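You operate a simulated robot arm through the tools that you are given. There is no shell and no other tool. Be economical: measure what you need, move in short steps, check, and stop when the job is done.

Carry out the task below with a simulated robot arm. There is one attempt and no reset: what you move stays moved.

JOB
Swap the gauge in the brass coupling for the black plug, scrub off the oil mark.
Fine: latch shut after; gauge stands in the white pot, pad back at its spot. What is to be rubbed or washed off counts as gone when no trace of it is left.

Only the result counts: the job must be done as asked and must still hold three seconds after the hand-in. Knocking over, shifting, dropping, spilling or breaking anything else fails it.

ROBOT AND FRAMES
A 7-joint arm with a vacuum gripper, on a carriage that runs on a rail from [0, -1502] to [0, 978] (x, y) and turns from -122 to 210 degrees about z. Base frame: it is fixed where the carriage stands at the start and does not move with it; the origin is on the floor, on the carriage's upright axis, x ahead of it, y to its left, z up; the surface under the hand at the start is at about z = 750. Lengths are in mm, angles in degrees, forces in N, time in s.
With the tool pointing down near the work surface it reaches from about 320 to 740 mm from the robot's upright axis, wherever it stands. Its first joint turns from -166.0 to 166.0 degrees. Places, roughly: latch of the brass coupling [700, 500, 800]; oil mark [400, 100, 800]; pot [500, -100, 800]; socket of the brass coupling [700, 500, 800]. Payload 1.06 kg.
Tool frame: the origin (TCP) lies in the middle of the cups' lips, and z points out of the cups. The gripper has 1 cup of 24 mm across, covering 24 by 24 mm (tool x, y); the bellows give 8 mm. With the vacuum on, a cup seals on a smooth face that it is pressed against (1 to 4 N); it does not hold porous or soft things. The pull reaches 23 N.
Orientation is that of the tool frame in the base frame, as a unit quaternion [x, y, z, w]. With the cups facing straight down, the tool's x points along the base's -x, its y along +y and its z along -z.

CONTROLS
- The arm moves only by the tool nudge_tool. Its argument "moves" is a list of rows, each a list of 7 numbers: the shift along the tool's x, y, z in cm, then the turn, a rotation vector about the tool's x, y, z in degrees, then the vacuum: 1 switches it on, 0 off. In form: [[x, y, z, wx, wy, wz, suction], ...]. A call has 1 to 8 rows; each row shifts and turns the commanded pose from where the row before left it, along the tool's axes as they then stand. Each row takes 0.2 s and may step no farther than 50 mm and 8.6 degrees from the row before; otherwise, or with a gripper value out of range, the whole call is refused. Where a pose cannot be reached the arm comes as near as it can. A force on the tool above 70 N (or 10 N above the force at the start of the call, whichever is more), or a blocked arm, ends the call early, and 0.2 s more pass. The pull builds up within a second once a cup has sealed. Time passes only in rows, and 0.2 s behind the last, so rows that do not move give it time. It gives the time, the measured TCP pose, the force on the tool (base axes) and the pull of the vacuum at its end, in the units of the frame above (readings bear some noise), with the torque about the TCP (base axes, N m) and any sound that the robot's microphone picked up, and new pictures: "show" is both (left out), scene, wrist or none.
- Cameras (640 x 400 px; columns grow to the right, rows downward): "scene" is now at [22.7, 157.6, 1416.8]; the picture's right is [0.08, -1.00, 0.00], its down [-0.67, -0.06, -0.74] and it looks along [0.74, 0.06, -0.67] (base axes); focal length 293 px, centre (320, 200). "wrist" rides on the gripper at [78, 19, -96] in the tool frame; the picture's right is [-0.24, 0.97, 0.00], its down [-0.71, -0.17, -0.69] and it looks along [-0.67, -0.16, 0.73] (tool axes); focal length 243 px, centre (320, 200). There is no depth. A picture from a camera that has moved, and an enlarged one, comes with that camera's place and axes in the base frame and with its lens.
- slide_trunk(by): slides the trunk up (or, below 0, down) by that many mm; the arm and the scene camera ride with it, the base frame stays. It gives what a move gives, with no picture.
- steer(legs): drives the robot by 1 to 6 legs, each [ahead, left, turn to the left] in mm, mm and degrees, along the robot's own axes; the way and the turn of a leg run together, so that a leg with both is an arc; at most 1500 mm and 180 degrees a leg. The arm and the cameras ride along, it lands a little off, and it stops where it bumps. It keeps to its track: a leg is cut to what the track allows. It gives what a move gives, and a new picture of the scene camera.
- turn_head(pan, tilt): turns the head with the scene camera to pan (to the left, within 155 degrees either way) and tilt (down, from -29 to 69), counted from straight ahead of the robot. It gives what a move gives, and a new picture of the scene camera.
- inspect(camera, box): a new picture of the part [left, top, right, bottom] of that camera's present view, enlarged. No time passes.
- job_done(): hands the job in; it is judged then, once.

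Go step by step. Nothing tells you exact positions but the pictures and the camera data: compare them with the known pose of the tool, close in by small moves and look again before you grip or let go. The budget is 120 turns and 260 pictures, counting those below and the enlarged ones. Unless the task says otherwise, let go and move clear before handing in.

The tools are called after "Emit:" by a JSON object that holds its "method" and its "body". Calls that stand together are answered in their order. nudge_tool: Moves the arm, as the interface text tells. Its arguments: {"type":"object","properties":{"moves":{"type":"array","items":{"type":"array","items":{"type":"number"}}},"show":{"type":"string","enum":["both","scene","wrist","none"]}},"required":["moves"]} The other tools are called the same way: slide_trunk (by) slides the trunk up or down; steer (legs) drives the base; turn_head (pan, tilt) turns the head that bears the scene camera; inspect (camera, box) takes an enlarged picture of a part of a camera's view; job_done () hands the job in.

At the start:

```text
time_s: 0.0
tool_pos: [425.1, 164.3, 1143.5]
orientation: [0.0, 1.0, -0.001, 0.0]
contact_force: [0.2, 0.2, 0.5]
moment: [0.01, -0.01, 0.01]
pull: 0.0
trunk travel left (down, up): [-350.0, 240.0]
robot x, y, heading: [0.3, -3.1, 0.0]
head pan, tilt: [4.7, 42.4]
```

scene: 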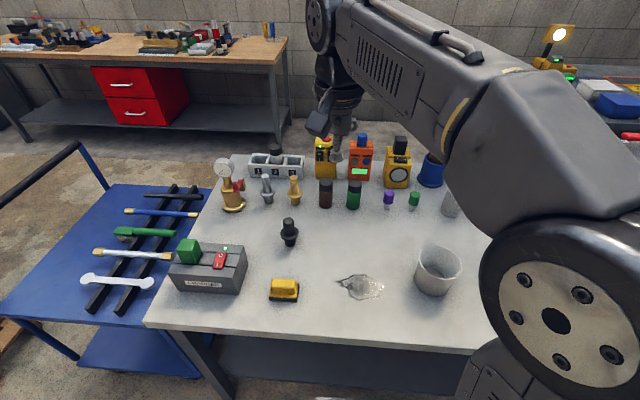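
wrist: 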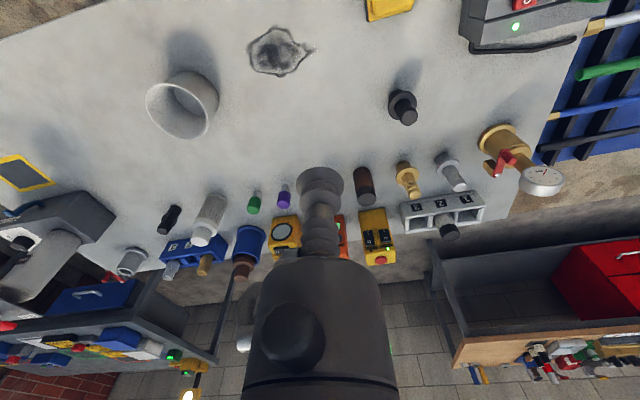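

I see the table with a brass coupling holding a gauge at far left, a black plug in the middle, a yellow pad (sponge), an oil mark and the white pot. I'll enlarge these first.

Emit:
{"method": "inspect", "body": {"camera": "scene", "box": [190, 140, 320, 221]}}

Emit:
{"method": "inspect", "body": {"camera": "scene", "box": [160, 210, 320, 310]}}

Emit:
{"method": "inspect", "body": {"camera": "wrist", "box": [380, 70, 620, 220]}}

Emit:
{"method": "inspect", "body": {"camera": "scene", "box": [310, 220, 470, 320]}}

```text
4.92 times, centred on (255, 180) of scene
camera zoom: at [22.7, 157.6, 1416.8], right [0.08, -1.0, 0.0], down [-0.67, -0.06, -0.74], along [0.74, 0.06, -0.67], focal length 1443 px, centre (640, 296)
```

zoom: 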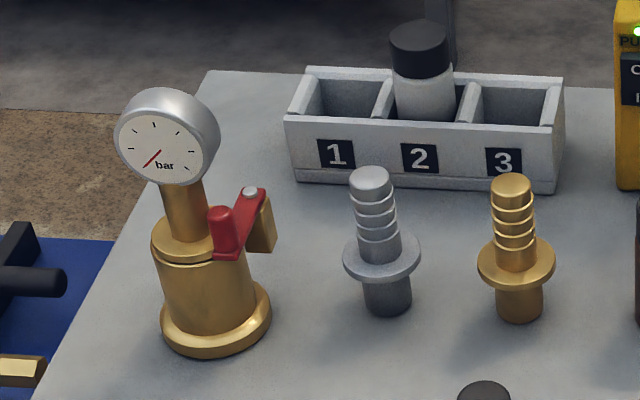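

```text
4.00 times, centred on (240, 260) of scene
camera zoom: at [22.7, 157.6, 1416.8], right [0.08, -1.0, 0.0], down [-0.67, -0.06, -0.74], along [0.74, 0.06, -0.67], focal length 1172 px, centre (640, -40)
```

zoom: 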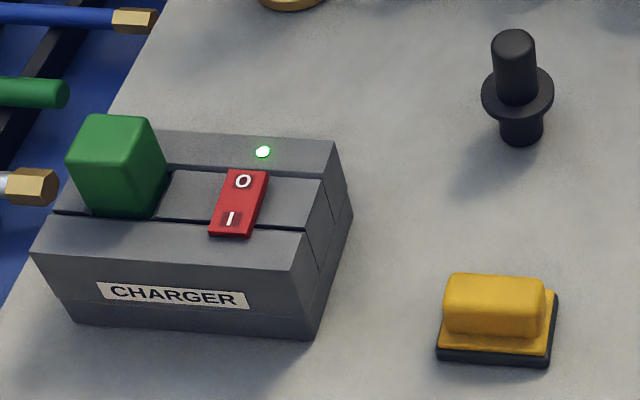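

```text
2.67 times, centred on (500, 145) of wrist
camera zoom: at [348.0, 183.1, 1239.0], right [0.24, 0.97, 0.0], down [0.71, -0.17, 0.69], along [0.67, -0.16, -0.73], focal length 647 px, centre (-160, 347)
```

zoom: 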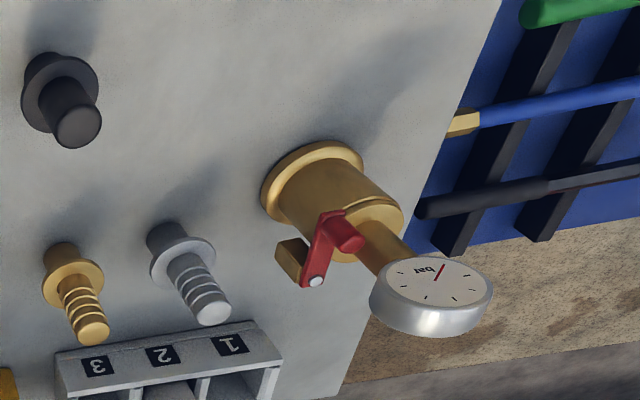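

```text
4.00 times, centred on (390, 270) of scene
camera zoom: at [22.7, 157.6, 1416.8], right [0.08, -1.0, 0.0], down [-0.67, -0.06, -0.74], along [0.74, 0.06, -0.67], focal length 1172 px, centre (40, -80)
```

zoom: 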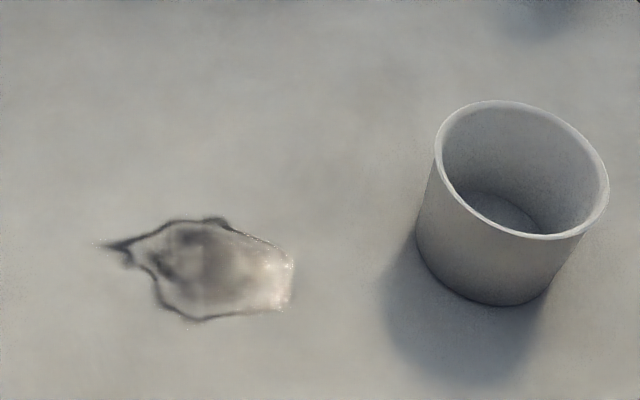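

Table top is about z=750; the pad sits near (399,276), oil mark spans about x 400–480, y 26–153, plug near (567,290), coupling near (705,500). I start with the pad: moving above it and looking.

Emit:
{"method": "nudge_tool", "body": {"moves": [[0.33, 1.4, 2.4, 0, 0, 0, 0], [0.33, 1.4, 2.4, 0, 0, 0, 0], [0.33, 1.4, 2.4, 0, 0, 0, 0], [0.33, 1.4, 2.4, 0, 0, 0, 0], [0.33, 1.4, 2.4, 0, 0, 0, 0], [0.33, 1.4, 2.4, 0, 0, 0, 0], [0.33, 1.4, 2.4, 0, 0, 0, 0], [0.33, 1.4, 2.4, 0, 0, 0, 0]]}}

```text
time_s: 1.8
tool_pos: [398.9, 276.9, 950.6]
orientation: [0.0, 1.0, 0.0, 0.0]
contact_force: [-0.2, 0.5, -0.2]
moment: [0.03, 0.0, -0.01]
pull: 0.1
trunk travel left (down, up): [-350.0, 240.0]
robot x, y, heading: [-1.9, 1.0, -0.0]
head pan, tilt: [4.7, 42.4]
camera scene: at [22.6, 157.5, 1416.8], right [0.08, -1.0, 0.0], down [-0.67, -0.06, -0.74], along [0.74, 0.06, -0.67], focal length 293 px, centre (320, 200)
camera wrist: at [320.1, 295.6, 1046.0], right [0.24, 0.97, 0.0], down [0.71, -0.17, 0.69], along [0.67, -0.16, -0.73], focal length 243 px, centre (320, 200)
```

scene: 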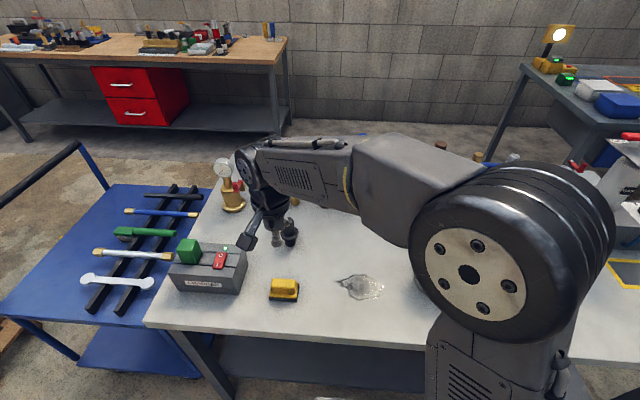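
wrist: 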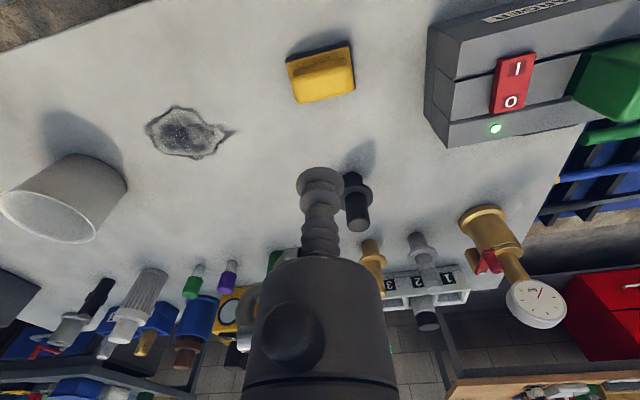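

Emit:
{"method": "inspect", "body": {"camera": "wrist", "box": [240, 20, 400, 120]}}

Emit:
{"method": "inspect", "body": {"camera": "scene", "box": [250, 265, 330, 315]}}

Emit:
{"method": "inspect", "body": {"camera": "wrist", "box": [430, 190, 590, 290]}}

```text
4.00 times, centred on (320, 70) of wrist
camera zoom: at [320.1, 295.6, 1046.0], right [0.24, 0.97, 0.0], down [0.71, -0.17, 0.69], along [0.67, -0.16, -0.73], focal length 970 px, centre (320, 720)
```

zoom: 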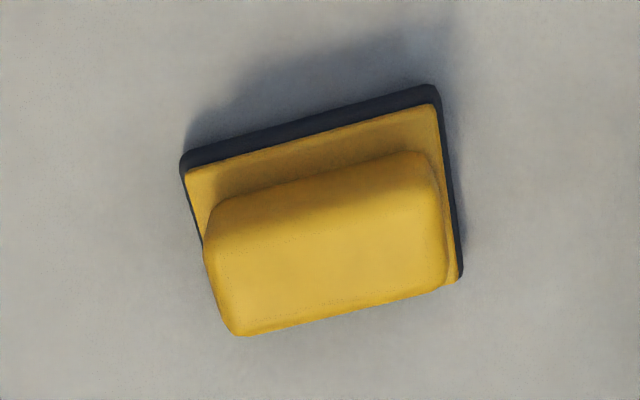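

```text
8.00 times, centred on (290, 290) of scene
camera zoom: at [22.6, 157.5, 1416.8], right [0.08, -1.0, 0.0], down [-0.67, -0.06, -0.74], along [0.74, 0.06, -0.67], focal length 2344 px, centre (560, -520)
```

zoom: 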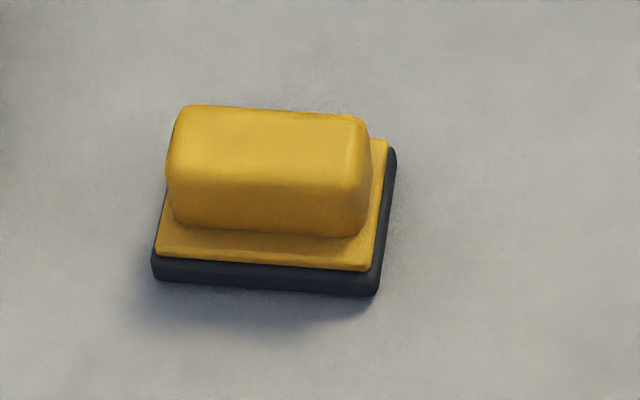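

```text
4.00 times, centred on (510, 240) of wrist
camera zoom: at [320.1, 295.6, 1046.0], right [0.24, 0.97, 0.0], down [0.71, -0.17, 0.69], along [0.67, -0.16, -0.73], focal length 970 px, centre (-440, 40)
```

zoom: 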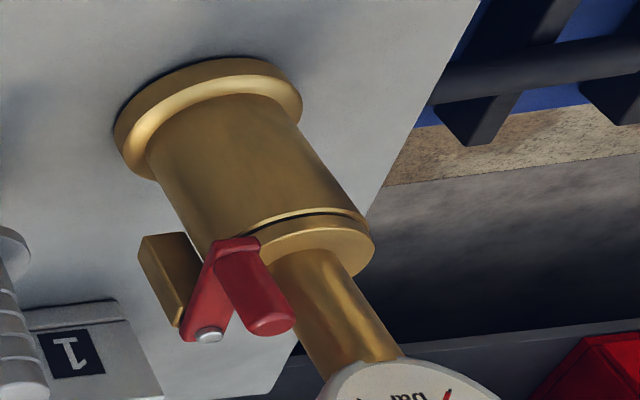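

The pad top is around z≈800 right below the tool, long side along y. Descending with vacuum on.

Emit:
{"method": "nudge_tool", "body": {"moves": [[0, 0, 4.5, 0, 0, 0, 0], [0, 0, 4.5, 0, 0, 0, 0], [0, 0, 3.6, 0, 0, 0, 0], [0, 0, 0, 0, 0, 0, 0]]}}

```text
time_s: 2.8
tool_pos: [397.8, 277.3, 824.1]
orientation: [0.0, 1.0, 0.0, 0.0]
contact_force: [0.4, -0.6, 0.5]
moment: [0.02, 0.0, 0.01]
pull: 0.1
trunk travel left (down, up): [-350.0, 240.0]
robot x, y, heading: [3.0, -2.4, 0.1]
head pan, tilt: [4.7, 42.4]
camera scene: at [22.9, 157.7, 1416.7], right [0.08, -1.0, 0.0], down [-0.67, -0.06, -0.74], along [0.74, 0.06, -0.67], focal length 293 px, centre (320, 200)
camera wrist: at [320.8, 295.2, 920.9], right [0.24, 0.97, 0.0], down [0.71, -0.17, 0.69], along [0.67, -0.16, -0.73], focal length 243 px, centre (320, 200)
```

scene: 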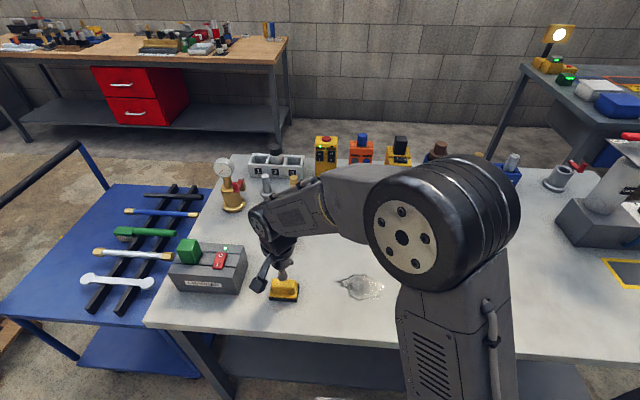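
wrist: 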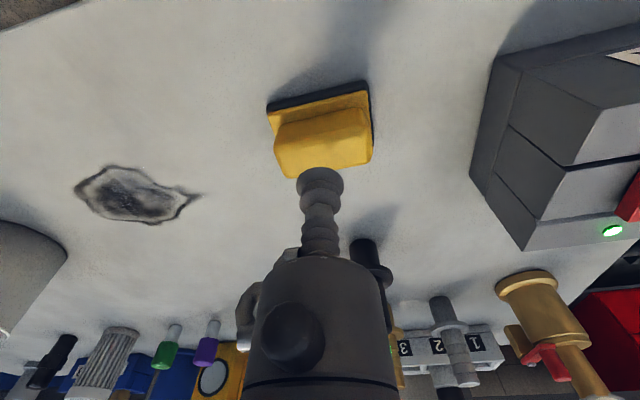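

Emit:
{"method": "inspect", "body": {"camera": "wrist", "box": [240, 70, 400, 210]}}

```text
2.86 times, centred on (320, 140) of wrist
camera zoom: at [320.8, 295.2, 920.9], right [0.24, 0.97, 0.0], down [0.71, -0.17, 0.69], along [0.67, -0.16, -0.73], focal length 693 px, centre (320, 371)
```

zoom: 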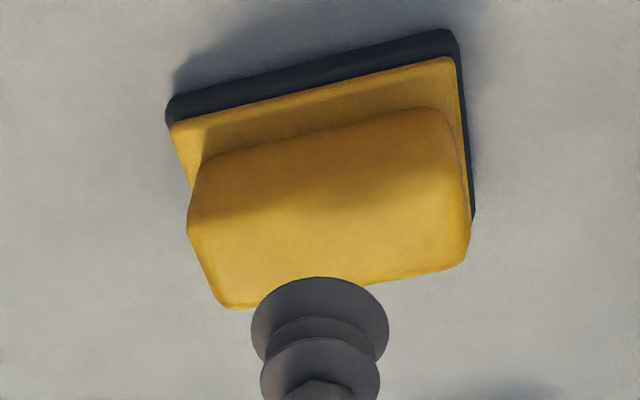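

Emit:
{"method": "nudge_tool", "body": {"moves": [[0.3, 0.2, 1.2, 0, 0, 0, 0], [0, 0, 0, 0, 0, 0, 0]], "show": "none"}}

Emit:
{"method": "inspect", "body": {"camera": "wrist", "box": [240, 70, 400, 210]}}

```text
time_s: 3.4
tool_pos: [395.0, 279.4, 812.4]
orientation: [0.0, 1.0, 0.0, -0.001]
contact_force: [0.3, 0.3, -0.3]
moment: [0.03, 0.02, 0.01]
pull: 0.0
trunk travel left (down, up): [-350.0, 240.0]
robot x, y, heading: [0.9, -0.4, 0.0]
head pan, tilt: [4.7, 42.4]
```

```text
2.86 times, centred on (320, 140) of wrist
camera zoom: at [318.1, 297.6, 908.7], right [0.24, 0.97, 0.0], down [0.71, -0.17, 0.69], along [0.67, -0.16, -0.73], focal length 693 px, centre (320, 371)
```

zoom: 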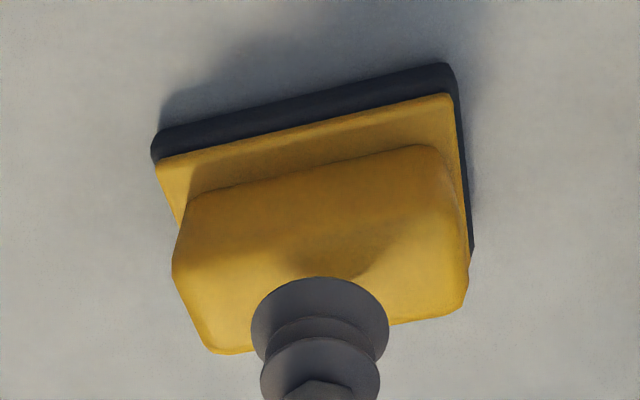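

Emit:
{"method": "nudge_tool", "body": {"moves": [[0, 0, 0.6, 0, 0, 0, 1], [0, 0, 0.3, 0, 0, 0, 1], [0, 0, 0, 0, 0, 0, 1]], "show": "none"}}

Emit:
{"method": "inspect", "body": {"camera": "wrist", "box": [240, 70, 400, 210]}}

```text
time_s: 4.2
tool_pos: [396.7, 279.1, 803.9]
orientation: [0.0, 1.0, 0.0, -0.001]
contact_force: [0.0, -0.6, 0.7]
moment: [-0.01, 0.0, -0.02]
pull: 0.0
trunk travel left (down, up): [-350.0, 240.0]
robot x, y, heading: [-1.0, 0.7, -0.1]
head pan, tilt: [4.7, 42.4]
```

```text
2.86 times, centred on (320, 140) of wrist
camera zoom: at [318.9, 297.8, 900.6], right [0.24, 0.97, 0.0], down [0.71, -0.17, 0.69], along [0.67, -0.16, -0.73], focal length 693 px, centre (320, 371)
```

zoom: 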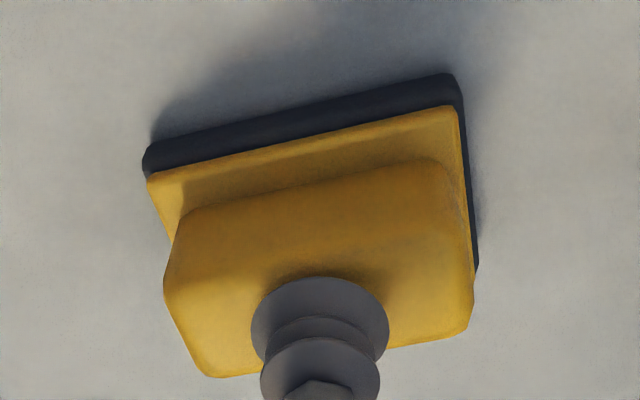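

Emit:
{"method": "nudge_tool", "body": {"moves": [[0, 0, 0.4, 0, 0, 0, 1], [0, 0, 0.2, 0, 0, 0, 1], [0, 0, 0, 0, 0, 0, 1]], "show": "none"}}

```text
time_s: 5.0
tool_pos: [396.2, 279.7, 798.7]
orientation: [0.0, 1.0, -0.001, 0.0]
contact_force: [0.4, -0.4, 0.4]
moment: [0.04, -0.05, -0.02]
pull: 23.2
trunk travel left (down, up): [-350.0, 240.0]
robot x, y, heading: [-0.1, -0.6, 0.3]
head pan, tilt: [4.7, 42.4]
```

The pad is held (TCP z≈799 corresponds to pad on table; spot pose 396.2, 279.7). I lift it and carry it to the mark's left end.

Emit:
{"method": "nudge_tool", "body": {"moves": [[0, 0, -1.5, 0, 0, 0, 1], [0, 0, -1.5, 0, 0, 0, 1], [-0.3, -3, 0, 0, 0, 0, 1], [-0.3, -3.5, 0, 0, 0, 0, 1], [-0.3, -3.5, 0, 0, 0, 0, 1], [0, -3, 0, 0, 0, 0, 1], [0, 0, 0, 0, 0, 0, 1]]}}

```text
time_s: 6.6
tool_pos: [404.4, 150.1, 827.1]
orientation: [0.0, 1.0, 0.0, 0.0]
contact_force: [-0.9, -0.1, -0.3]
moment: [0.0, 0.0, 0.01]
pull: 0.1
trunk travel left (down, up): [-350.0, 240.0]
robot x, y, heading: [1.0, -2.2, 0.1]
head pan, tilt: [4.7, 42.4]
camera scene: at [22.7, 157.5, 1416.8], right [0.08, -1.0, 0.0], down [-0.67, -0.06, -0.74], along [0.74, 0.06, -0.67], focal length 293 px, centre (320, 200)
camera wrist: at [328.1, 168.4, 923.8], right [0.24, 0.97, 0.0], down [0.71, -0.17, 0.69], along [0.67, -0.16, -0.73], focal length 243 px, centre (320, 200)
```

scene: 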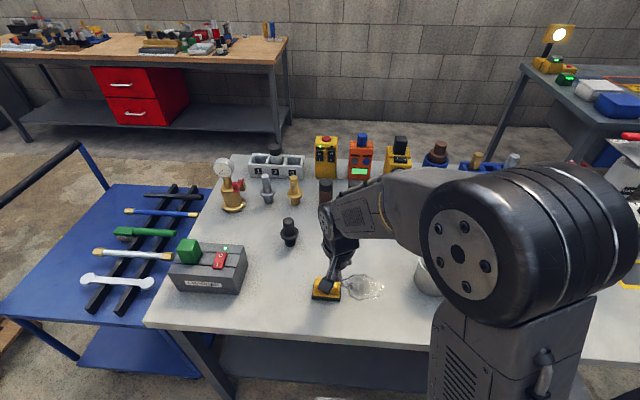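
wrist: 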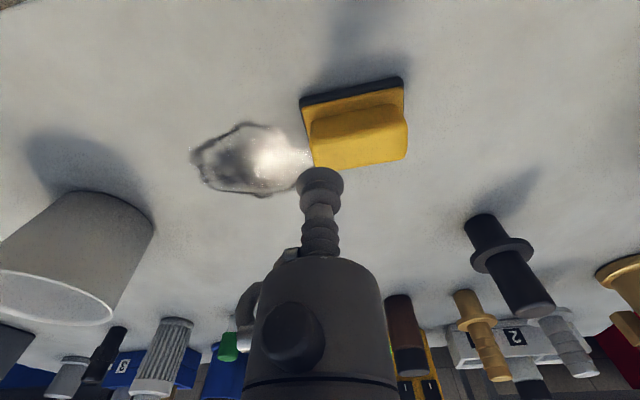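

The pad slipped off in transit and landed upright at the mark's left end. I'll look precisely and re-grip nearer its middle, then move slower.

Emit:
{"method": "inspect", "body": {"camera": "wrist", "box": [280, 60, 440, 200]}}

Emit:
{"method": "inspect", "body": {"camera": "scene", "box": [290, 255, 390, 317]}}

```text
2.86 times, centred on (360, 130) of wrist
camera zoom: at [328.1, 168.4, 923.8], right [0.24, 0.97, 0.0], down [0.71, -0.17, 0.69], along [0.67, -0.16, -0.73], focal length 693 px, centre (206, 400)
```

zoom: 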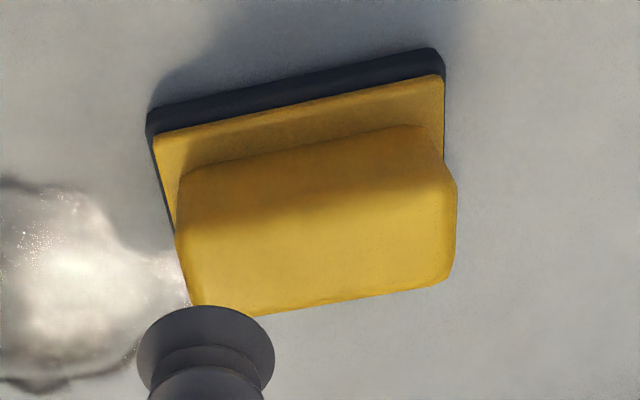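

```text
6.40 times, centred on (340, 286) of scene
camera zoom: at [22.7, 157.5, 1416.8], right [0.08, -1.0, 0.0], down [-0.67, -0.06, -0.74], along [0.74, 0.06, -0.67], focal length 1876 px, centre (192, -350)
```

zoom: 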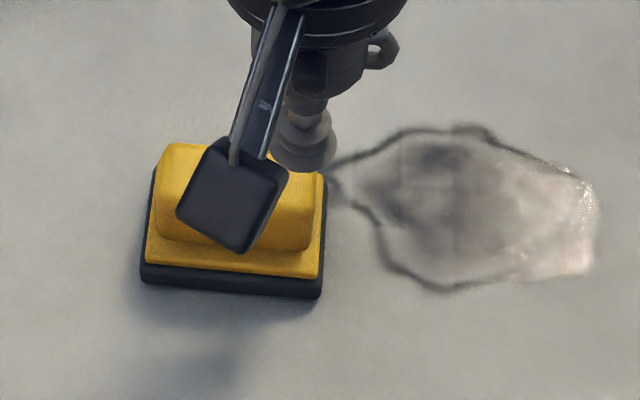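

Emit:
{"method": "nudge_tool", "body": {"moves": [[-0.2, 2.3, 0, 0, 0, 0, 0], [0, 0, 1.8, 0, 0, 0, 1], [0, 0, 0.6, 0, 0, 0, 1], [0, 0, 0.3, 0, 0, 0, 1], [0, 0, 0.3, 0, 0, 0, 1], [0, 0, 0, 0, 0, 0, 1], [0, 0, 0, 0, 0, 0, 1]]}}

```text
time_s: 8.2
tool_pos: [408.5, 173.0, 797.6]
orientation: [0.0, 1.0, -0.001, 0.001]
contact_force: [0.5, -0.6, 0.3]
moment: [-0.02, 0.01, 0.04]
pull: 22.7
trunk travel left (down, up): [-350.0, 240.0]
robot x, y, heading: [-0.2, 2.8, -0.3]
head pan, tilt: [4.7, 42.4]
camera scene: at [22.8, 157.6, 1416.8], right [0.08, -1.0, 0.0], down [-0.67, -0.06, -0.74], along [0.74, 0.06, -0.67], focal length 293 px, centre (320, 200)
camera wrist: at [330.2, 191.6, 893.6], right [0.24, 0.97, 0.0], down [0.71, -0.17, 0.69], along [0.67, -0.16, -0.73], focal length 243 px, centre (320, 200)
```

scene: 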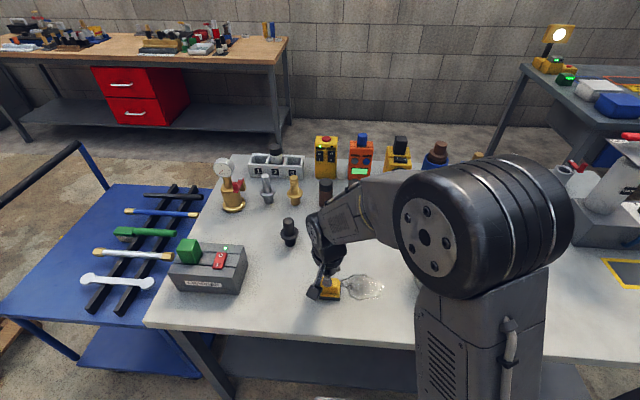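
wrist: 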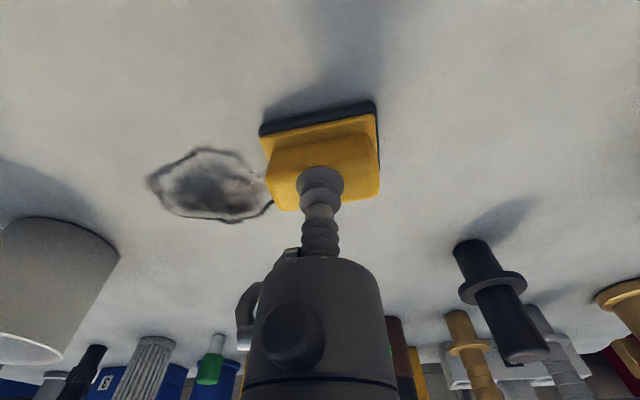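

Sealed again. I press a little and sweep along -y keeping the pad on the table.

Emit:
{"method": "nudge_tool", "body": {"moves": [[0, 0, 0.3, 0, 0, 0, 1], [0, -1, 0, 0, 0, 0, 1], [0, -1.2, 0, 0, 0, 0, 1], [0, -1.2, 0, 0, 0, 0, 1]], "show": "wrist"}}

```text
time_s: 9.2
tool_pos: [406.3, 138.0, 793.5]
orientation: [0.0, 1.0, -0.001, 0.0]
contact_force: [0.6, 1.6, 8.1]
moment: [-0.01, -0.01, -0.03]
pull: 23.2
trunk travel left (down, up): [-350.0, 240.0]
robot x, y, heading: [2.7, -1.8, -0.1]
head pan, tilt: [4.7, 42.4]
camera wrist: at [329.0, 156.2, 890.7], right [0.24, 0.97, 0.0], down [0.71, -0.17, 0.69], along [0.67, -0.16, -0.73], focal length 243 px, centre (320, 200)
```

wrist: 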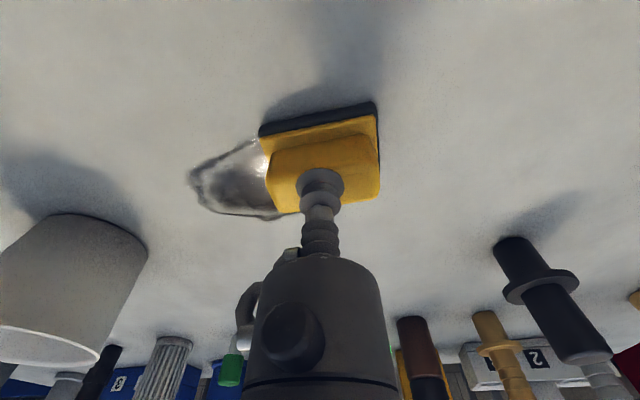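

Emit:
{"method": "nudge_tool", "body": {"moves": [[0, -1.3, 0, 0, 0, 0, 1], [0, -1.3, 0, 0, 0, 0, 1], [0, -1.3, 0, 0, 0, 0, 1], [0, -1.3, 0, 0, 0, 0, 1], [0, -1.3, 0, 0, 0, 0, 1], [0, -1.3, 0, 0, 0, 0, 1], [0, -1.3, 0, 0, 0, 0, 1], [-1, -1.3, 0, 0, 0, 0, 1]], "show": "wrist"}}

Emit:
{"method": "nudge_tool", "body": {"moves": [[-1.3, 0, 0, 0, 0, 0, 1], [-0.7, 1.3, 0, 0, 0, 0, 1], [0, 1.4, 0, 0, 0, 0, 1], [0, 1.4, 0, 0, 0, 0, 1], [0, 1.4, 0, 0, 0, 0, 1], [0, 1.4, 0, 0, 0, 0, 1], [0, 1.4, 0, 0, 0, 0, 1], [0, 1.4, 0, 0, 0, 0, 1]], "show": "wrist"}}

```text
time_s: 11.0
tool_pos: [415.9, 34.6, 794.4]
orientation: [0.0, 1.0, 0.0, 0.0]
contact_force: [1.1, -0.6, 0.2]
moment: [-0.01, 0.0, 0.01]
pull: 23.0
trunk travel left (down, up): [-350.0, 240.0]
robot x, y, heading: [-3.8, -1.8, 0.3]
head pan, tilt: [4.7, 42.4]
camera wrist: at [338.9, 52.9, 890.9], right [0.23, 0.97, 0.0], down [0.71, -0.17, 0.69], along [0.67, -0.16, -0.73], focal length 243 px, centre (320, 200)
```

wrist: 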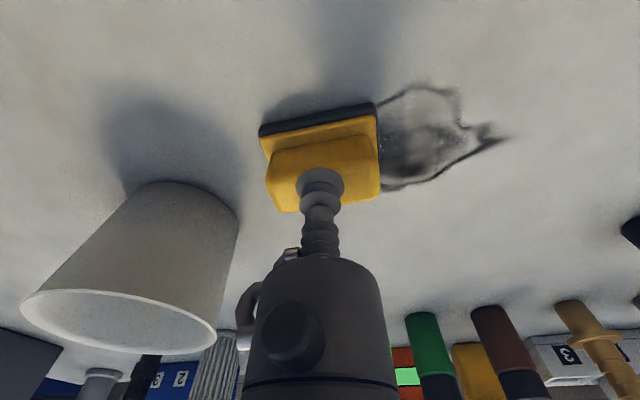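

```text
time_s: 12.8
tool_pos: [437.1, 131.6, 795.0]
orientation: [0.001, 1.0, 0.0, 0.001]
contact_force: [-0.3, 0.1, -0.2]
moment: [-0.01, 0.01, 0.0]
pull: 22.8
trunk travel left (down, up): [-350.0, 240.0]
robot x, y, heading: [-0.3, -1.5, 0.1]
head pan, tilt: [4.7, 42.4]
camera wrist: at [359.4, 149.5, 891.1], right [0.24, 0.97, 0.0], down [0.71, -0.17, 0.69], along [0.67, -0.16, -0.73], focal length 243 px, centre (320, 200)
```

wrist: 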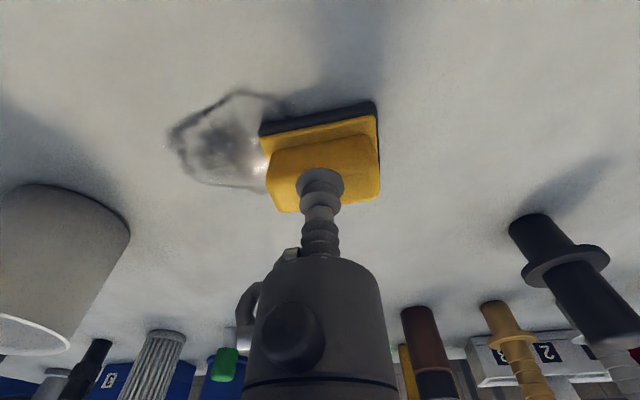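

The mark is fading but press force dropped; I press slightly more and keep sweeping.

Emit:
{"method": "nudge_tool", "body": {"moves": [[0, 0, 0.2, 0, 0, 0, 1], [0, 0, 0, 0, 0, 0, 1]], "show": "none"}}

Emit:
{"method": "nudge_tool", "body": {"moves": [[0, -1.3, 0, 0, 0, 0, 1], [0, -1.3, 0, 0, 0, 0, 1], [0, -1.3, 0, 0, 0, 0, 1], [0, -1.3, 0, 0, 0, 0, 1], [0, -1.3, 0, 0, 0, 0, 1], [0, -1.3, 0, 0, 0, 0, 1], [0, -1.3, 0, 0, 0, 0, 1], [0, -1.0, 0, 0, 0, 0, 1]], "show": "wrist"}}

```text
time_s: 13.4
tool_pos: [437.0, 133.0, 792.9]
orientation: [0.0, 1.0, 0.001, 0.001]
contact_force: [1.7, 0.4, 12.8]
moment: [-0.03, -0.02, 0.0]
pull: 22.8
trunk travel left (down, up): [-350.0, 240.0]
robot x, y, heading: [-0.0, 2.5, -0.3]
head pan, tilt: [4.7, 42.4]
```

```text
time_s: 15.2
tool_pos: [436.9, 28.5, 793.1]
orientation: [0.001, 1.0, 0.0, 0.001]
contact_force: [0.4, 1.9, 6.1]
moment: [0.02, -0.05, -0.03]
pull: 22.3
trunk travel left (down, up): [-350.0, 240.0]
robot x, y, heading: [-1.8, -1.9, 0.0]
head pan, tilt: [4.7, 42.4]
camera wrist: at [360.0, 47.9, 888.4], right [0.24, 0.97, 0.0], down [0.71, -0.17, 0.69], along [0.67, -0.16, -0.73], focal length 243 px, centre (320, 200)
```

wrist: 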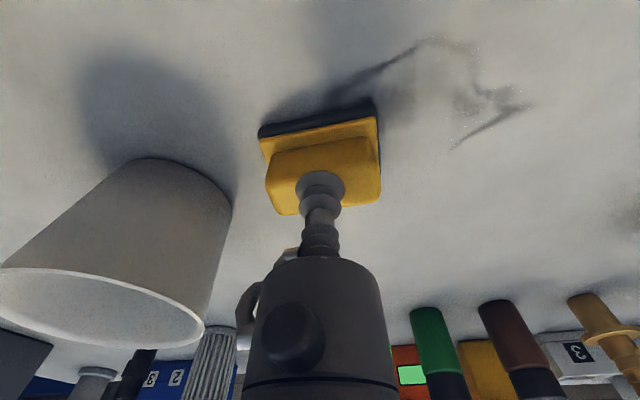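

Pressing works: what remains is the near edge and left tip. Sweeping at x≈460 back, then near side.

Emit:
{"method": "nudge_tool", "body": {"moves": [[-1.2, 0, 0, 0, 0, 0, 1], [-1.2, 1, 0, 0, 0, 0, 1], [0, 1.6, 0, 0, 0, 0, 1], [0, 1.6, 0, 0, 0, 0, 1], [0, 1.6, 0, 0, 0, 0, 1], [0, 1.6, 0, 0, 0, 0, 1], [0, 1.6, 0, 0, 0, 0, 1], [0, 1.6, 0, 0, 0, 0, 1]], "show": "none"}}

Emit:
{"method": "nudge_tool", "body": {"moves": [[0, 1, 0, 0, 0, 0, 1], [1.4, 0.8, 0, 0, 0, 0, 1], [1.5, 0, 0, 0, 0, 0, 1], [1.5, 0, 0, 0, 0, 0, 1], [1.3, 0, 0, 0, 0, 0, 1], [0, 0, 0, 0, 0, 0, 1]], "show": "both"}}

```text
time_s: 17.0
tool_pos: [462.2, 135.2, 792.8]
orientation: [-0.001, 1.0, -0.001, 0.001]
contact_force: [0.0, -0.7, 0.4]
moment: [-0.03, 0.01, -0.02]
pull: 22.8
trunk travel left (down, up): [-350.0, 240.0]
robot x, y, heading: [0.7, -0.3, -0.1]
head pan, tilt: [4.7, 42.4]
```

```text
time_s: 18.4
tool_pos: [404.9, 154.9, 792.3]
orientation: [0.0, 1.0, 0.0, 0.0]
contact_force: [-0.9, -1.4, 0.4]
moment: [-0.02, -0.02, 0.01]
pull: 23.0
trunk travel left (down, up): [-350.0, 240.0]
robot x, y, heading: [-1.4, 1.6, 0.2]
head pan, tilt: [4.7, 42.4]
camera scene: at [22.6, 157.6, 1416.8], right [0.08, -1.0, 0.0], down [-0.67, -0.06, -0.74], along [0.74, 0.06, -0.67], focal length 293 px, centre (320, 200)
camera wrist: at [326.7, 173.4, 889.3], right [0.24, 0.97, 0.0], down [0.71, -0.17, 0.69], along [0.67, -0.16, -0.73], focal length 243 px, centre (320, 200)
```

scene: 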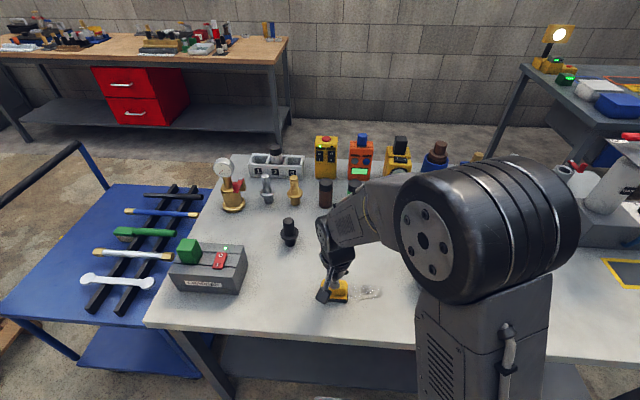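
wrist: 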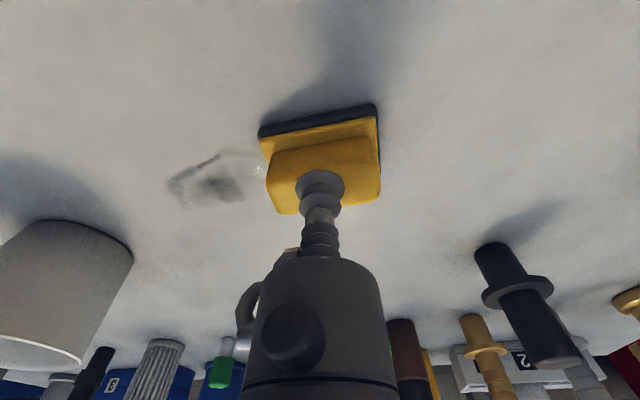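

Emit:
{"method": "nudge_tool", "body": {"moves": [[0, 0, 0.2, 0, 0, 0, 1], [0, -1.4, 0, 0, 0, 0, 1], [0, -1.4, 0, 0, 0, 0, 1], [0, -1.4, 0, 0, 0, 0, 1], [0, -1.4, 0, 0, 0, 0, 1], [0, -1.4, 0, 0, 0, 0, 1], [0, -1.4, 0, 0, 0, 0, 1], [0, -1.4, 0, 0, 0, 0, 1]], "show": "none"}}

Emit:
{"method": "nudge_tool", "body": {"moves": [[0, -1.4, 0, 0, 0, 0, 1], [-1.2, 0, 0, 0, 0, 0, 1], [-1.0, 0, 0, 0, 0, 0, 1], [0, 1.4, 0, 0, 0, 0, 1], [0, 1.4, 0, 0, 0, 0, 1], [0, 1.4, 0, 0, 0, 0, 1], [0, 1.4, 0, 0, 0, 0, 1], [0, 1.4, 0, 0, 0, 0, 1]], "show": "wrist"}}

```text
time_s: 20.2
tool_pos: [403.9, 55.5, 790.2]
orientation: [0.0, 1.0, 0.0, 0.0]
contact_force: [0.0, 0.2, 2.7]
moment: [0.01, -0.03, 0.05]
pull: 22.9
trunk travel left (down, up): [-350.0, 240.0]
robot x, y, heading: [1.4, -1.1, 0.1]
head pan, tilt: [4.7, 42.4]
```

```text
time_s: 22.0
tool_pos: [426.3, 113.2, 790.6]
orientation: [0.001, 1.0, 0.0, 0.0]
contact_force: [0.6, -0.4, 3.0]
moment: [-0.02, -0.06, 0.01]
pull: 23.1
trunk travel left (down, up): [-350.0, 240.0]
robot x, y, heading: [1.1, -0.3, 0.2]
head pan, tilt: [4.7, 42.4]
camera wrist: at [348.4, 131.2, 886.7], right [0.24, 0.97, 0.0], down [0.71, -0.17, 0.69], along [0.67, -0.16, -0.73], focal length 243 px, centre (320, 200)
```

wrist: 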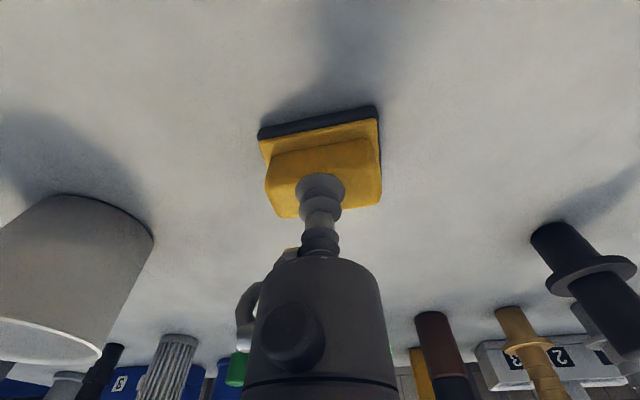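

Almost clean. One more sweep across the whole area, then look.

Emit:
{"method": "nudge_tool", "body": {"moves": [[0, 1.5, 0, 0, 0, 0, 1], [0, 1.5, 0, 0, 0, 0, 1], [-1.4, 0.8, 0, 0, 0, 0, 1], [-1.2, -1.4, 0, 0, 0, 0, 1], [0, -1.6, 0, 0, 0, 0, 1], [0, -1.6, 0, 0, 0, 0, 1], [0, -1.6, 0, 0, 0, 0, 1], [0, -1.6, 0, 0, 0, 0, 1]], "show": "none"}}

Emit:
{"method": "nudge_tool", "body": {"moves": [[0, -1.6, 0, 0, 0, 0, 1], [0, -1.6, 0, 0, 0, 0, 1], [1.4, 0, 0, 0, 0, 0, 1], [1.0, 1.4, 0, 0, 0, 0, 1], [0, 1.6, 0, 0, 0, 0, 1], [0, 1.6, 0, 0, 0, 0, 1], [0, 1.6, 0, 0, 0, 0, 1], [0, 1.6, 0, 0, 0, 0, 1]], "show": "none"}}

Emit:
{"method": "nudge_tool", "body": {"moves": [[0, 1.6, 0, 0, 0, 0, 1], [0.6, 1.6, 0, 0, 0, 0, 1], [0.6, 1.5, 0, 0, 0, 0, 1], [0.6, 1.5, 0, 0, 0, 0, 1], [0.6, 1.5, 0, 0, 0, 0, 1], [0.2, 1.5, 0, 0, 0, 0, 1], [0, 0, 0, 0, 0, 0, 1]], "show": "both"}}

```text
time_s: 23.8
tool_pos: [450.4, 73.0, 790.5]
orientation: [0.002, 1.0, -0.001, 0.001]
contact_force: [-0.5, 0.5, 3.7]
moment: [-0.01, -0.03, 0.01]
pull: 22.7
trunk travel left (down, up): [-350.0, 240.0]
robot x, y, heading: [3.4, 0.7, -0.0]
head pan, tilt: [4.7, 42.4]
```

```text
time_s: 25.6
tool_pos: [428.2, 119.3, 791.1]
orientation: [-0.001, 1.0, 0.0, 0.0]
contact_force: [0.1, 1.2, 0.4]
moment: [-0.01, -0.03, 0.01]
pull: 22.7
trunk travel left (down, up): [-350.0, 240.0]
robot x, y, heading: [-0.3, 2.6, -0.0]
head pan, tilt: [4.7, 42.4]
```

```text
time_s: 27.2
tool_pos: [402.9, 209.2, 791.0]
orientation: [0.0, 1.0, 0.001, 0.0]
contact_force: [0.7, -0.8, 7.2]
moment: [-0.01, -0.05, -0.05]
pull: 22.9
trunk travel left (down, up): [-350.0, 240.0]
robot x, y, heading: [-0.1, -1.8, -0.0]
head pan, tilt: [4.7, 42.4]
camera scene: at [22.4, 157.2, 1416.9], right [0.08, -1.0, 0.0], down [-0.67, -0.06, -0.74], along [0.74, 0.06, -0.67], focal length 293 px, centre (320, 200)
camera wrist: at [324.9, 227.8, 887.3], right [0.24, 0.97, 0.0], down [0.71, -0.17, 0.69], along [0.67, -0.16, -0.73], focal length 243 px, centre (320, 200)
```

scene: 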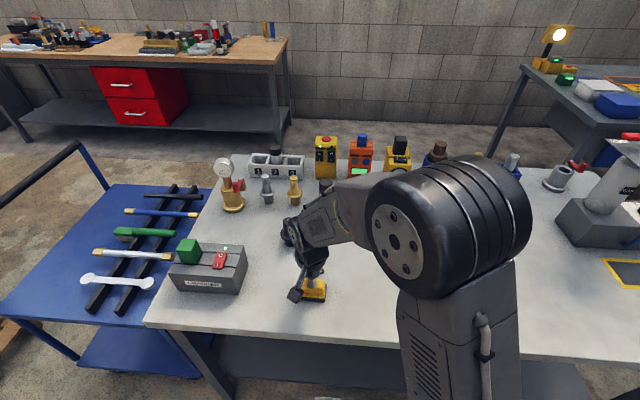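
wrist: 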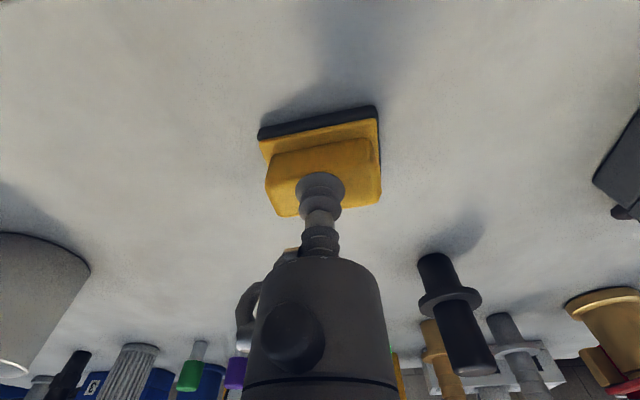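

Emit:
{"method": "inspect", "body": {"camera": "scene", "box": [320, 255, 410, 310]}}

Emit:
{"method": "inspect", "body": {"camera": "wrist", "box": [70, 100, 270, 240]}}

Emit:
{"method": "inspect", "body": {"camera": "wrist", "box": [240, 70, 400, 220]}}

```text
7.11 times, centred on (365, 282) of scene
camera zoom: at [22.4, 157.2, 1416.9], right [0.08, -1.0, 0.0], down [-0.67, -0.06, -0.74], along [0.74, 0.06, -0.67], focal length 2084 px, centre (0, -387)
```

zoom: 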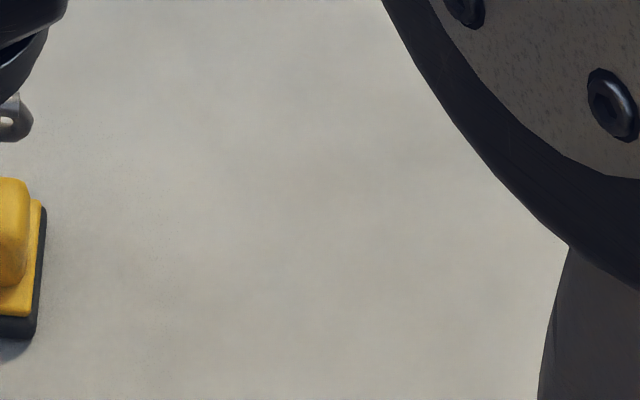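

```text
2.86 times, centred on (170, 170) of wrist
camera zoom: at [324.9, 227.8, 887.3], right [0.24, 0.97, 0.0], down [0.71, -0.17, 0.69], along [0.67, -0.16, -0.73], focal length 693 px, centre (749, 286)
```

zoom: 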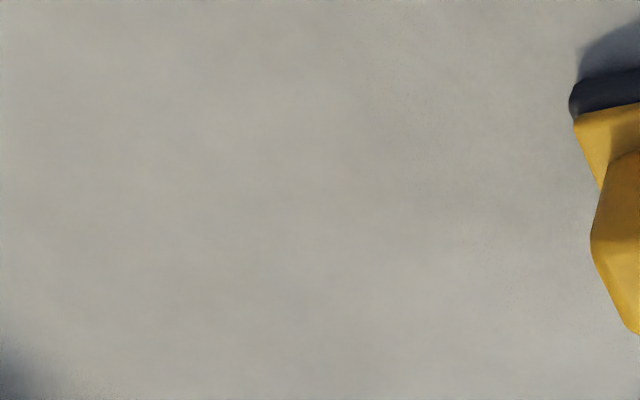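

```text
2.67 times, centred on (320, 145) of wrist
camera zoom: at [324.9, 227.8, 887.3], right [0.24, 0.97, 0.0], down [0.71, -0.17, 0.69], along [0.67, -0.16, -0.73], focal length 647 px, centre (320, 347)
```

zoom: 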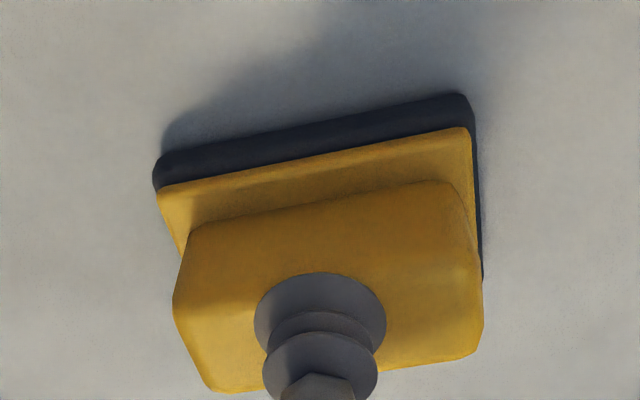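

The mark is gone. Sliding the pad back to its spot.

Emit:
{"method": "nudge_tool", "body": {"moves": [[0.1, 1.0, -0.3, 0, 0, 0, 1], [0.1, 1.1, 0, 0, 0, 0, 1], [0.1, 1.1, 0, 0, 0, 0, 1], [0.1, 1.1, 0, 0, 0, 0, 1], [0.1, 1.1, 0, 0, 0, 0, 1], [0.1, 1.1, 0, 0, 0, 0, 1], [0.05, 0.5, 0, 0, 0, 0, 1], [0, 0, 0, 0, 0, 0, 1]], "show": "none"}}

Emit:
{"method": "inspect", "body": {"camera": "scene", "box": [250, 265, 330, 315]}}

```text
time_s: 29.0
tool_pos: [395.2, 280.3, 794.6]
orientation: [0.0, 1.0, -0.001, 0.001]
contact_force: [-0.2, 0.6, 0.4]
moment: [0.0, -0.04, -0.01]
pull: 23.1
trunk travel left (down, up): [-350.0, 240.0]
robot x, y, heading: [-0.4, 0.6, -0.1]
head pan, tilt: [4.7, 42.4]
```

```text
8.00 times, centred on (290, 290) of scene
camera zoom: at [22.7, 157.6, 1416.8], right [0.08, -1.0, 0.0], down [-0.67, -0.06, -0.74], along [0.74, 0.06, -0.67], focal length 2344 px, centre (560, -520)
```

zoom: 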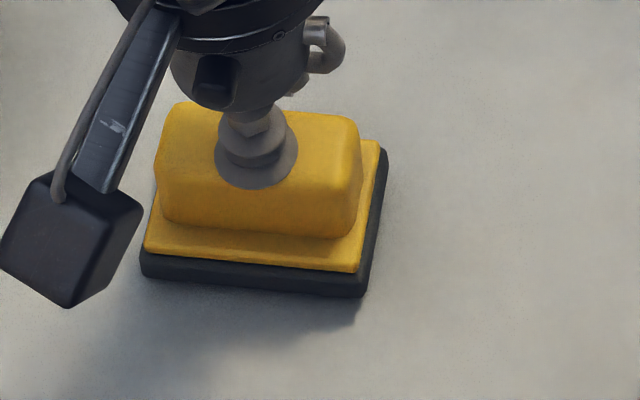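

Only ~3.5 mm and ~1° off; correcting, then releasing.

Emit:
{"method": "nudge_tool", "body": {"moves": [[0, -0.35, 0, 0, 0, -1.2, 1], [0, 0, 0, 0, 0, 0, 1], [0, 0, -0.3, 0, 0, 0, 0], [0, 0, 0, 0, 0, 0, 0], [0, 0, 0, 0, 0, 0, 0], [0, 0, -1.0, 0, 0, 0, 0], [0, 0, -4, 0, 0, 0, 0], [0, 0, -4, 0, 0, 1.2, 0]], "show": "none"}}

Emit:
{"method": "inspect", "body": {"camera": "scene", "box": [250, 265, 330, 315]}}

```text
time_s: 30.8
tool_pos: [396.2, 274.8, 885.5]
orientation: [0.001, 1.0, 0.001, 0.0]
contact_force: [1.4, -0.7, 0.1]
moment: [-0.01, -0.01, -0.01]
pull: 0.0
trunk travel left (down, up): [-350.0, 240.0]
robot x, y, heading: [0.1, 4.3, -0.1]
head pan, tilt: [4.7, 42.4]
```

```text
8.00 times, centred on (290, 290) of scene
camera zoom: at [22.9, 157.7, 1416.7], right [0.08, -1.0, 0.0], down [-0.67, -0.06, -0.74], along [0.74, 0.06, -0.67], focal length 2344 px, centre (560, -520)
```

zoom: 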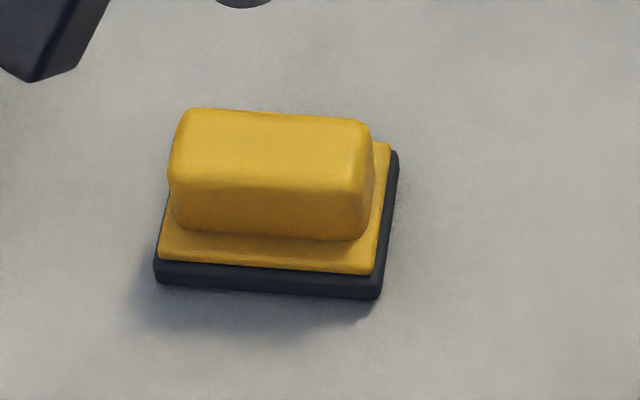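

Pad is back on its spot within ~1 mm. Raising the arm and driving left toward the coupling.

Emit:
{"method": "nudge_tool", "body": {"moves": [[0, 0, -5, 0, 0, 0, 0], [0, 0, -5, 0, 0, 0, 0], [0, 0, -5, 0, 0, 0, 0], [0, 0, -5, 0, 0, 0, 0]], "show": "none"}}

Emit:
{"method": "steer", "body": {"legs": [[0, 400, 0]]}}

Emit:
{"method": "nudge_tool", "body": {"moves": [[0, 0, 0, 0, 0, 0, 0]], "show": "wrist"}}

```text
time_s: 31.8
tool_pos: [395.5, 275.7, 1089.8]
orientation: [0.0, 1.0, 0.0, 0.0]
contact_force: [0.0, -0.5, -0.3]
moment: [0.0, 0.0, 0.01]
pull: 0.2
trunk travel left (down, up): [-350.0, 240.0]
robot x, y, heading: [-4.8, 1.3, -0.2]
head pan, tilt: [4.7, 42.4]
```

```text
time_s: 34.3
tool_pos: [395.5, 678.3, 1088.6]
orientation: [0.0, 1.0, -0.001, 0.0]
contact_force: [-0.4, -0.5, 0.0]
moment: [-0.02, 0.02, 0.02]
pull: 0.0
trunk travel left (down, up): [-350.0, 240.0]
robot x, y, heading: [-0.6, 400.2, -0.0]
head pan, tilt: [4.7, 42.4]
camera scene: at [22.6, 558.7, 1416.8], right [0.08, -1.0, 0.0], down [-0.67, -0.06, -0.74], along [0.74, 0.06, -0.67], focal length 293 px, centre (320, 200)
```

scene: 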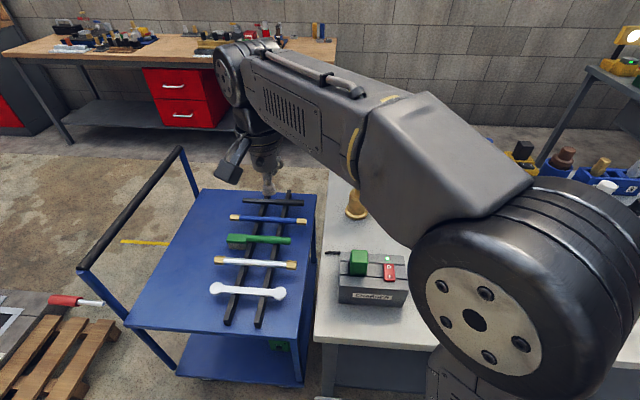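

```text
time_s: 34.7
tool_pos: [396.3, 677.8, 1087.2]
orientation: [0.001, 1.0, 0.0, 0.0]
contact_force: [0.3, 0.3, 0.6]
moment: [0.02, 0.0, -0.01]
pull: 0.0
trunk travel left (down, up): [-350.0, 240.0]
robot x, y, heading: [-2.4, 398.1, -0.2]
head pan, tilt: [4.7, 42.4]
camera wrist: at [317.8, 696.0, 1184.6], right [0.24, 0.97, 0.0], down [0.71, -0.17, 0.69], along [0.67, -0.16, -0.73], focal length 243 px, centre (320, 200)
```

wrist: 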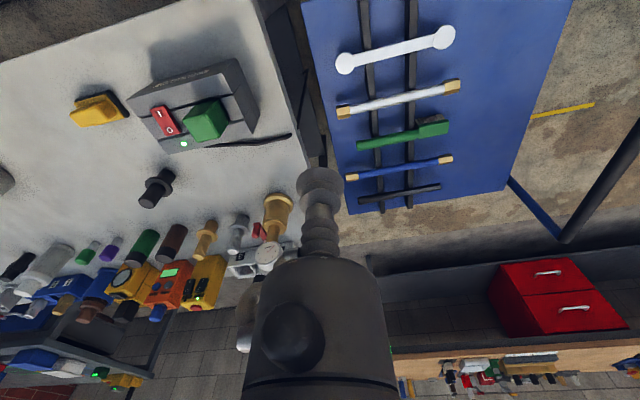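

Emit:
{"method": "nudge_tool", "body": {"moves": [[-1.2, -3.5, 0.5, 0, 0, 0, 0], [-1.2, -3.5, 0.5, 0, 0, 0, 0], [-1.2, -3.5, 0.5, 0, 0, 0, 0], [-1.2, -3.5, 0.5, 0, 0, 0, 0], [-1.2, -3.5, 0.5, 0, 0, 0, 0], [-1.2, -3.5, 0.5, 0, 0, 0, 0], [0, 0, 0, 0, 0, 0, 0]], "show": "both"}}

```text
time_s: 36.3
tool_pos: [466.9, 467.5, 1058.0]
orientation: [-0.001, 1.0, 0.0, 0.0]
contact_force: [0.1, 0.1, -0.7]
moment: [0.01, -0.01, -0.01]
pull: 0.0
trunk travel left (down, up): [-350.0, 240.0]
robot x, y, heading: [5.0, 403.9, -0.0]
head pan, tilt: [4.7, 42.4]
camera scene: at [22.7, 558.6, 1416.8], right [0.08, -1.0, 0.0], down [-0.67, -0.06, -0.74], along [0.74, 0.06, -0.67], focal length 293 px, centre (320, 200)
camera wrist: at [390.2, 485.4, 1154.4], right [0.24, 0.97, 0.0], down [0.71, -0.17, 0.69], along [0.67, -0.16, -0.73], focal length 243 px, centre (320, 200)
```

scene: 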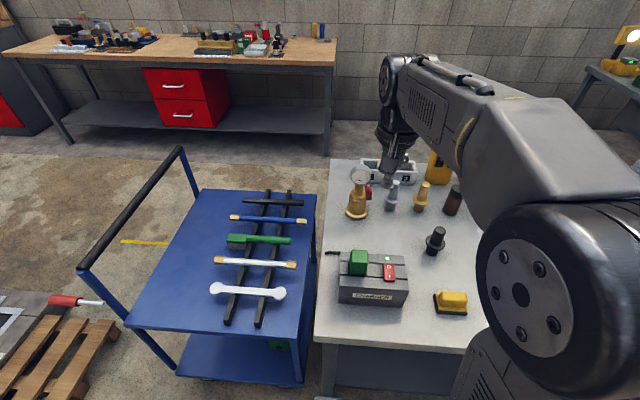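
wrist: 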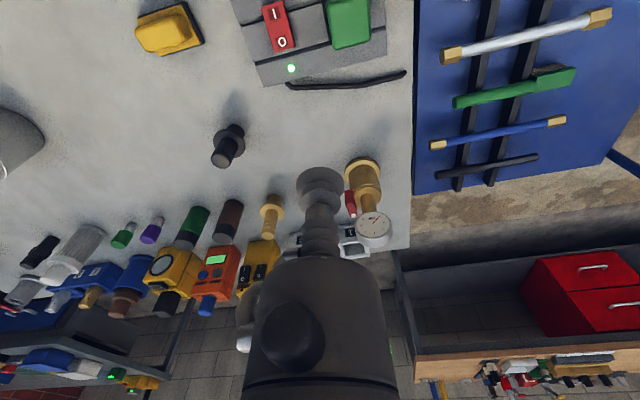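

Emit:
{"method": "inspect", "body": {"camera": "scene", "box": [320, 150, 420, 225]}}

Emit:
{"method": "inspect", "body": {"camera": "wrist", "box": [310, 145, 430, 265]}}

```text
5.33 times, centred on (370, 188) of scene
camera zoom: at [22.7, 558.6, 1416.8], right [0.08, -1.0, 0.0], down [-0.67, -0.06, -0.74], along [0.74, 0.06, -0.67], focal length 1563 px, centre (53, 267)
```

zoom: 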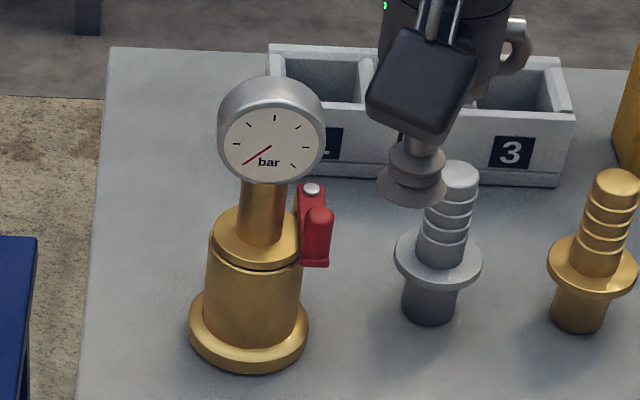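

```text
3.33 times, centred on (370, 205) of wrist
camera zoom: at [390.2, 485.4, 1154.4], right [0.24, 0.97, 0.0], down [0.71, -0.17, 0.69], along [0.67, -0.16, -0.73], focal length 809 px, centre (153, 183)
```

zoom: 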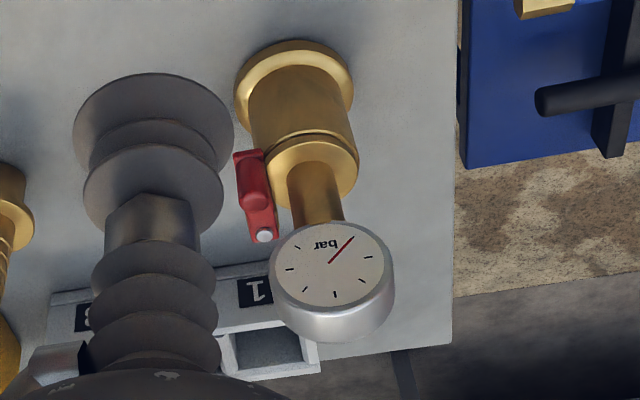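

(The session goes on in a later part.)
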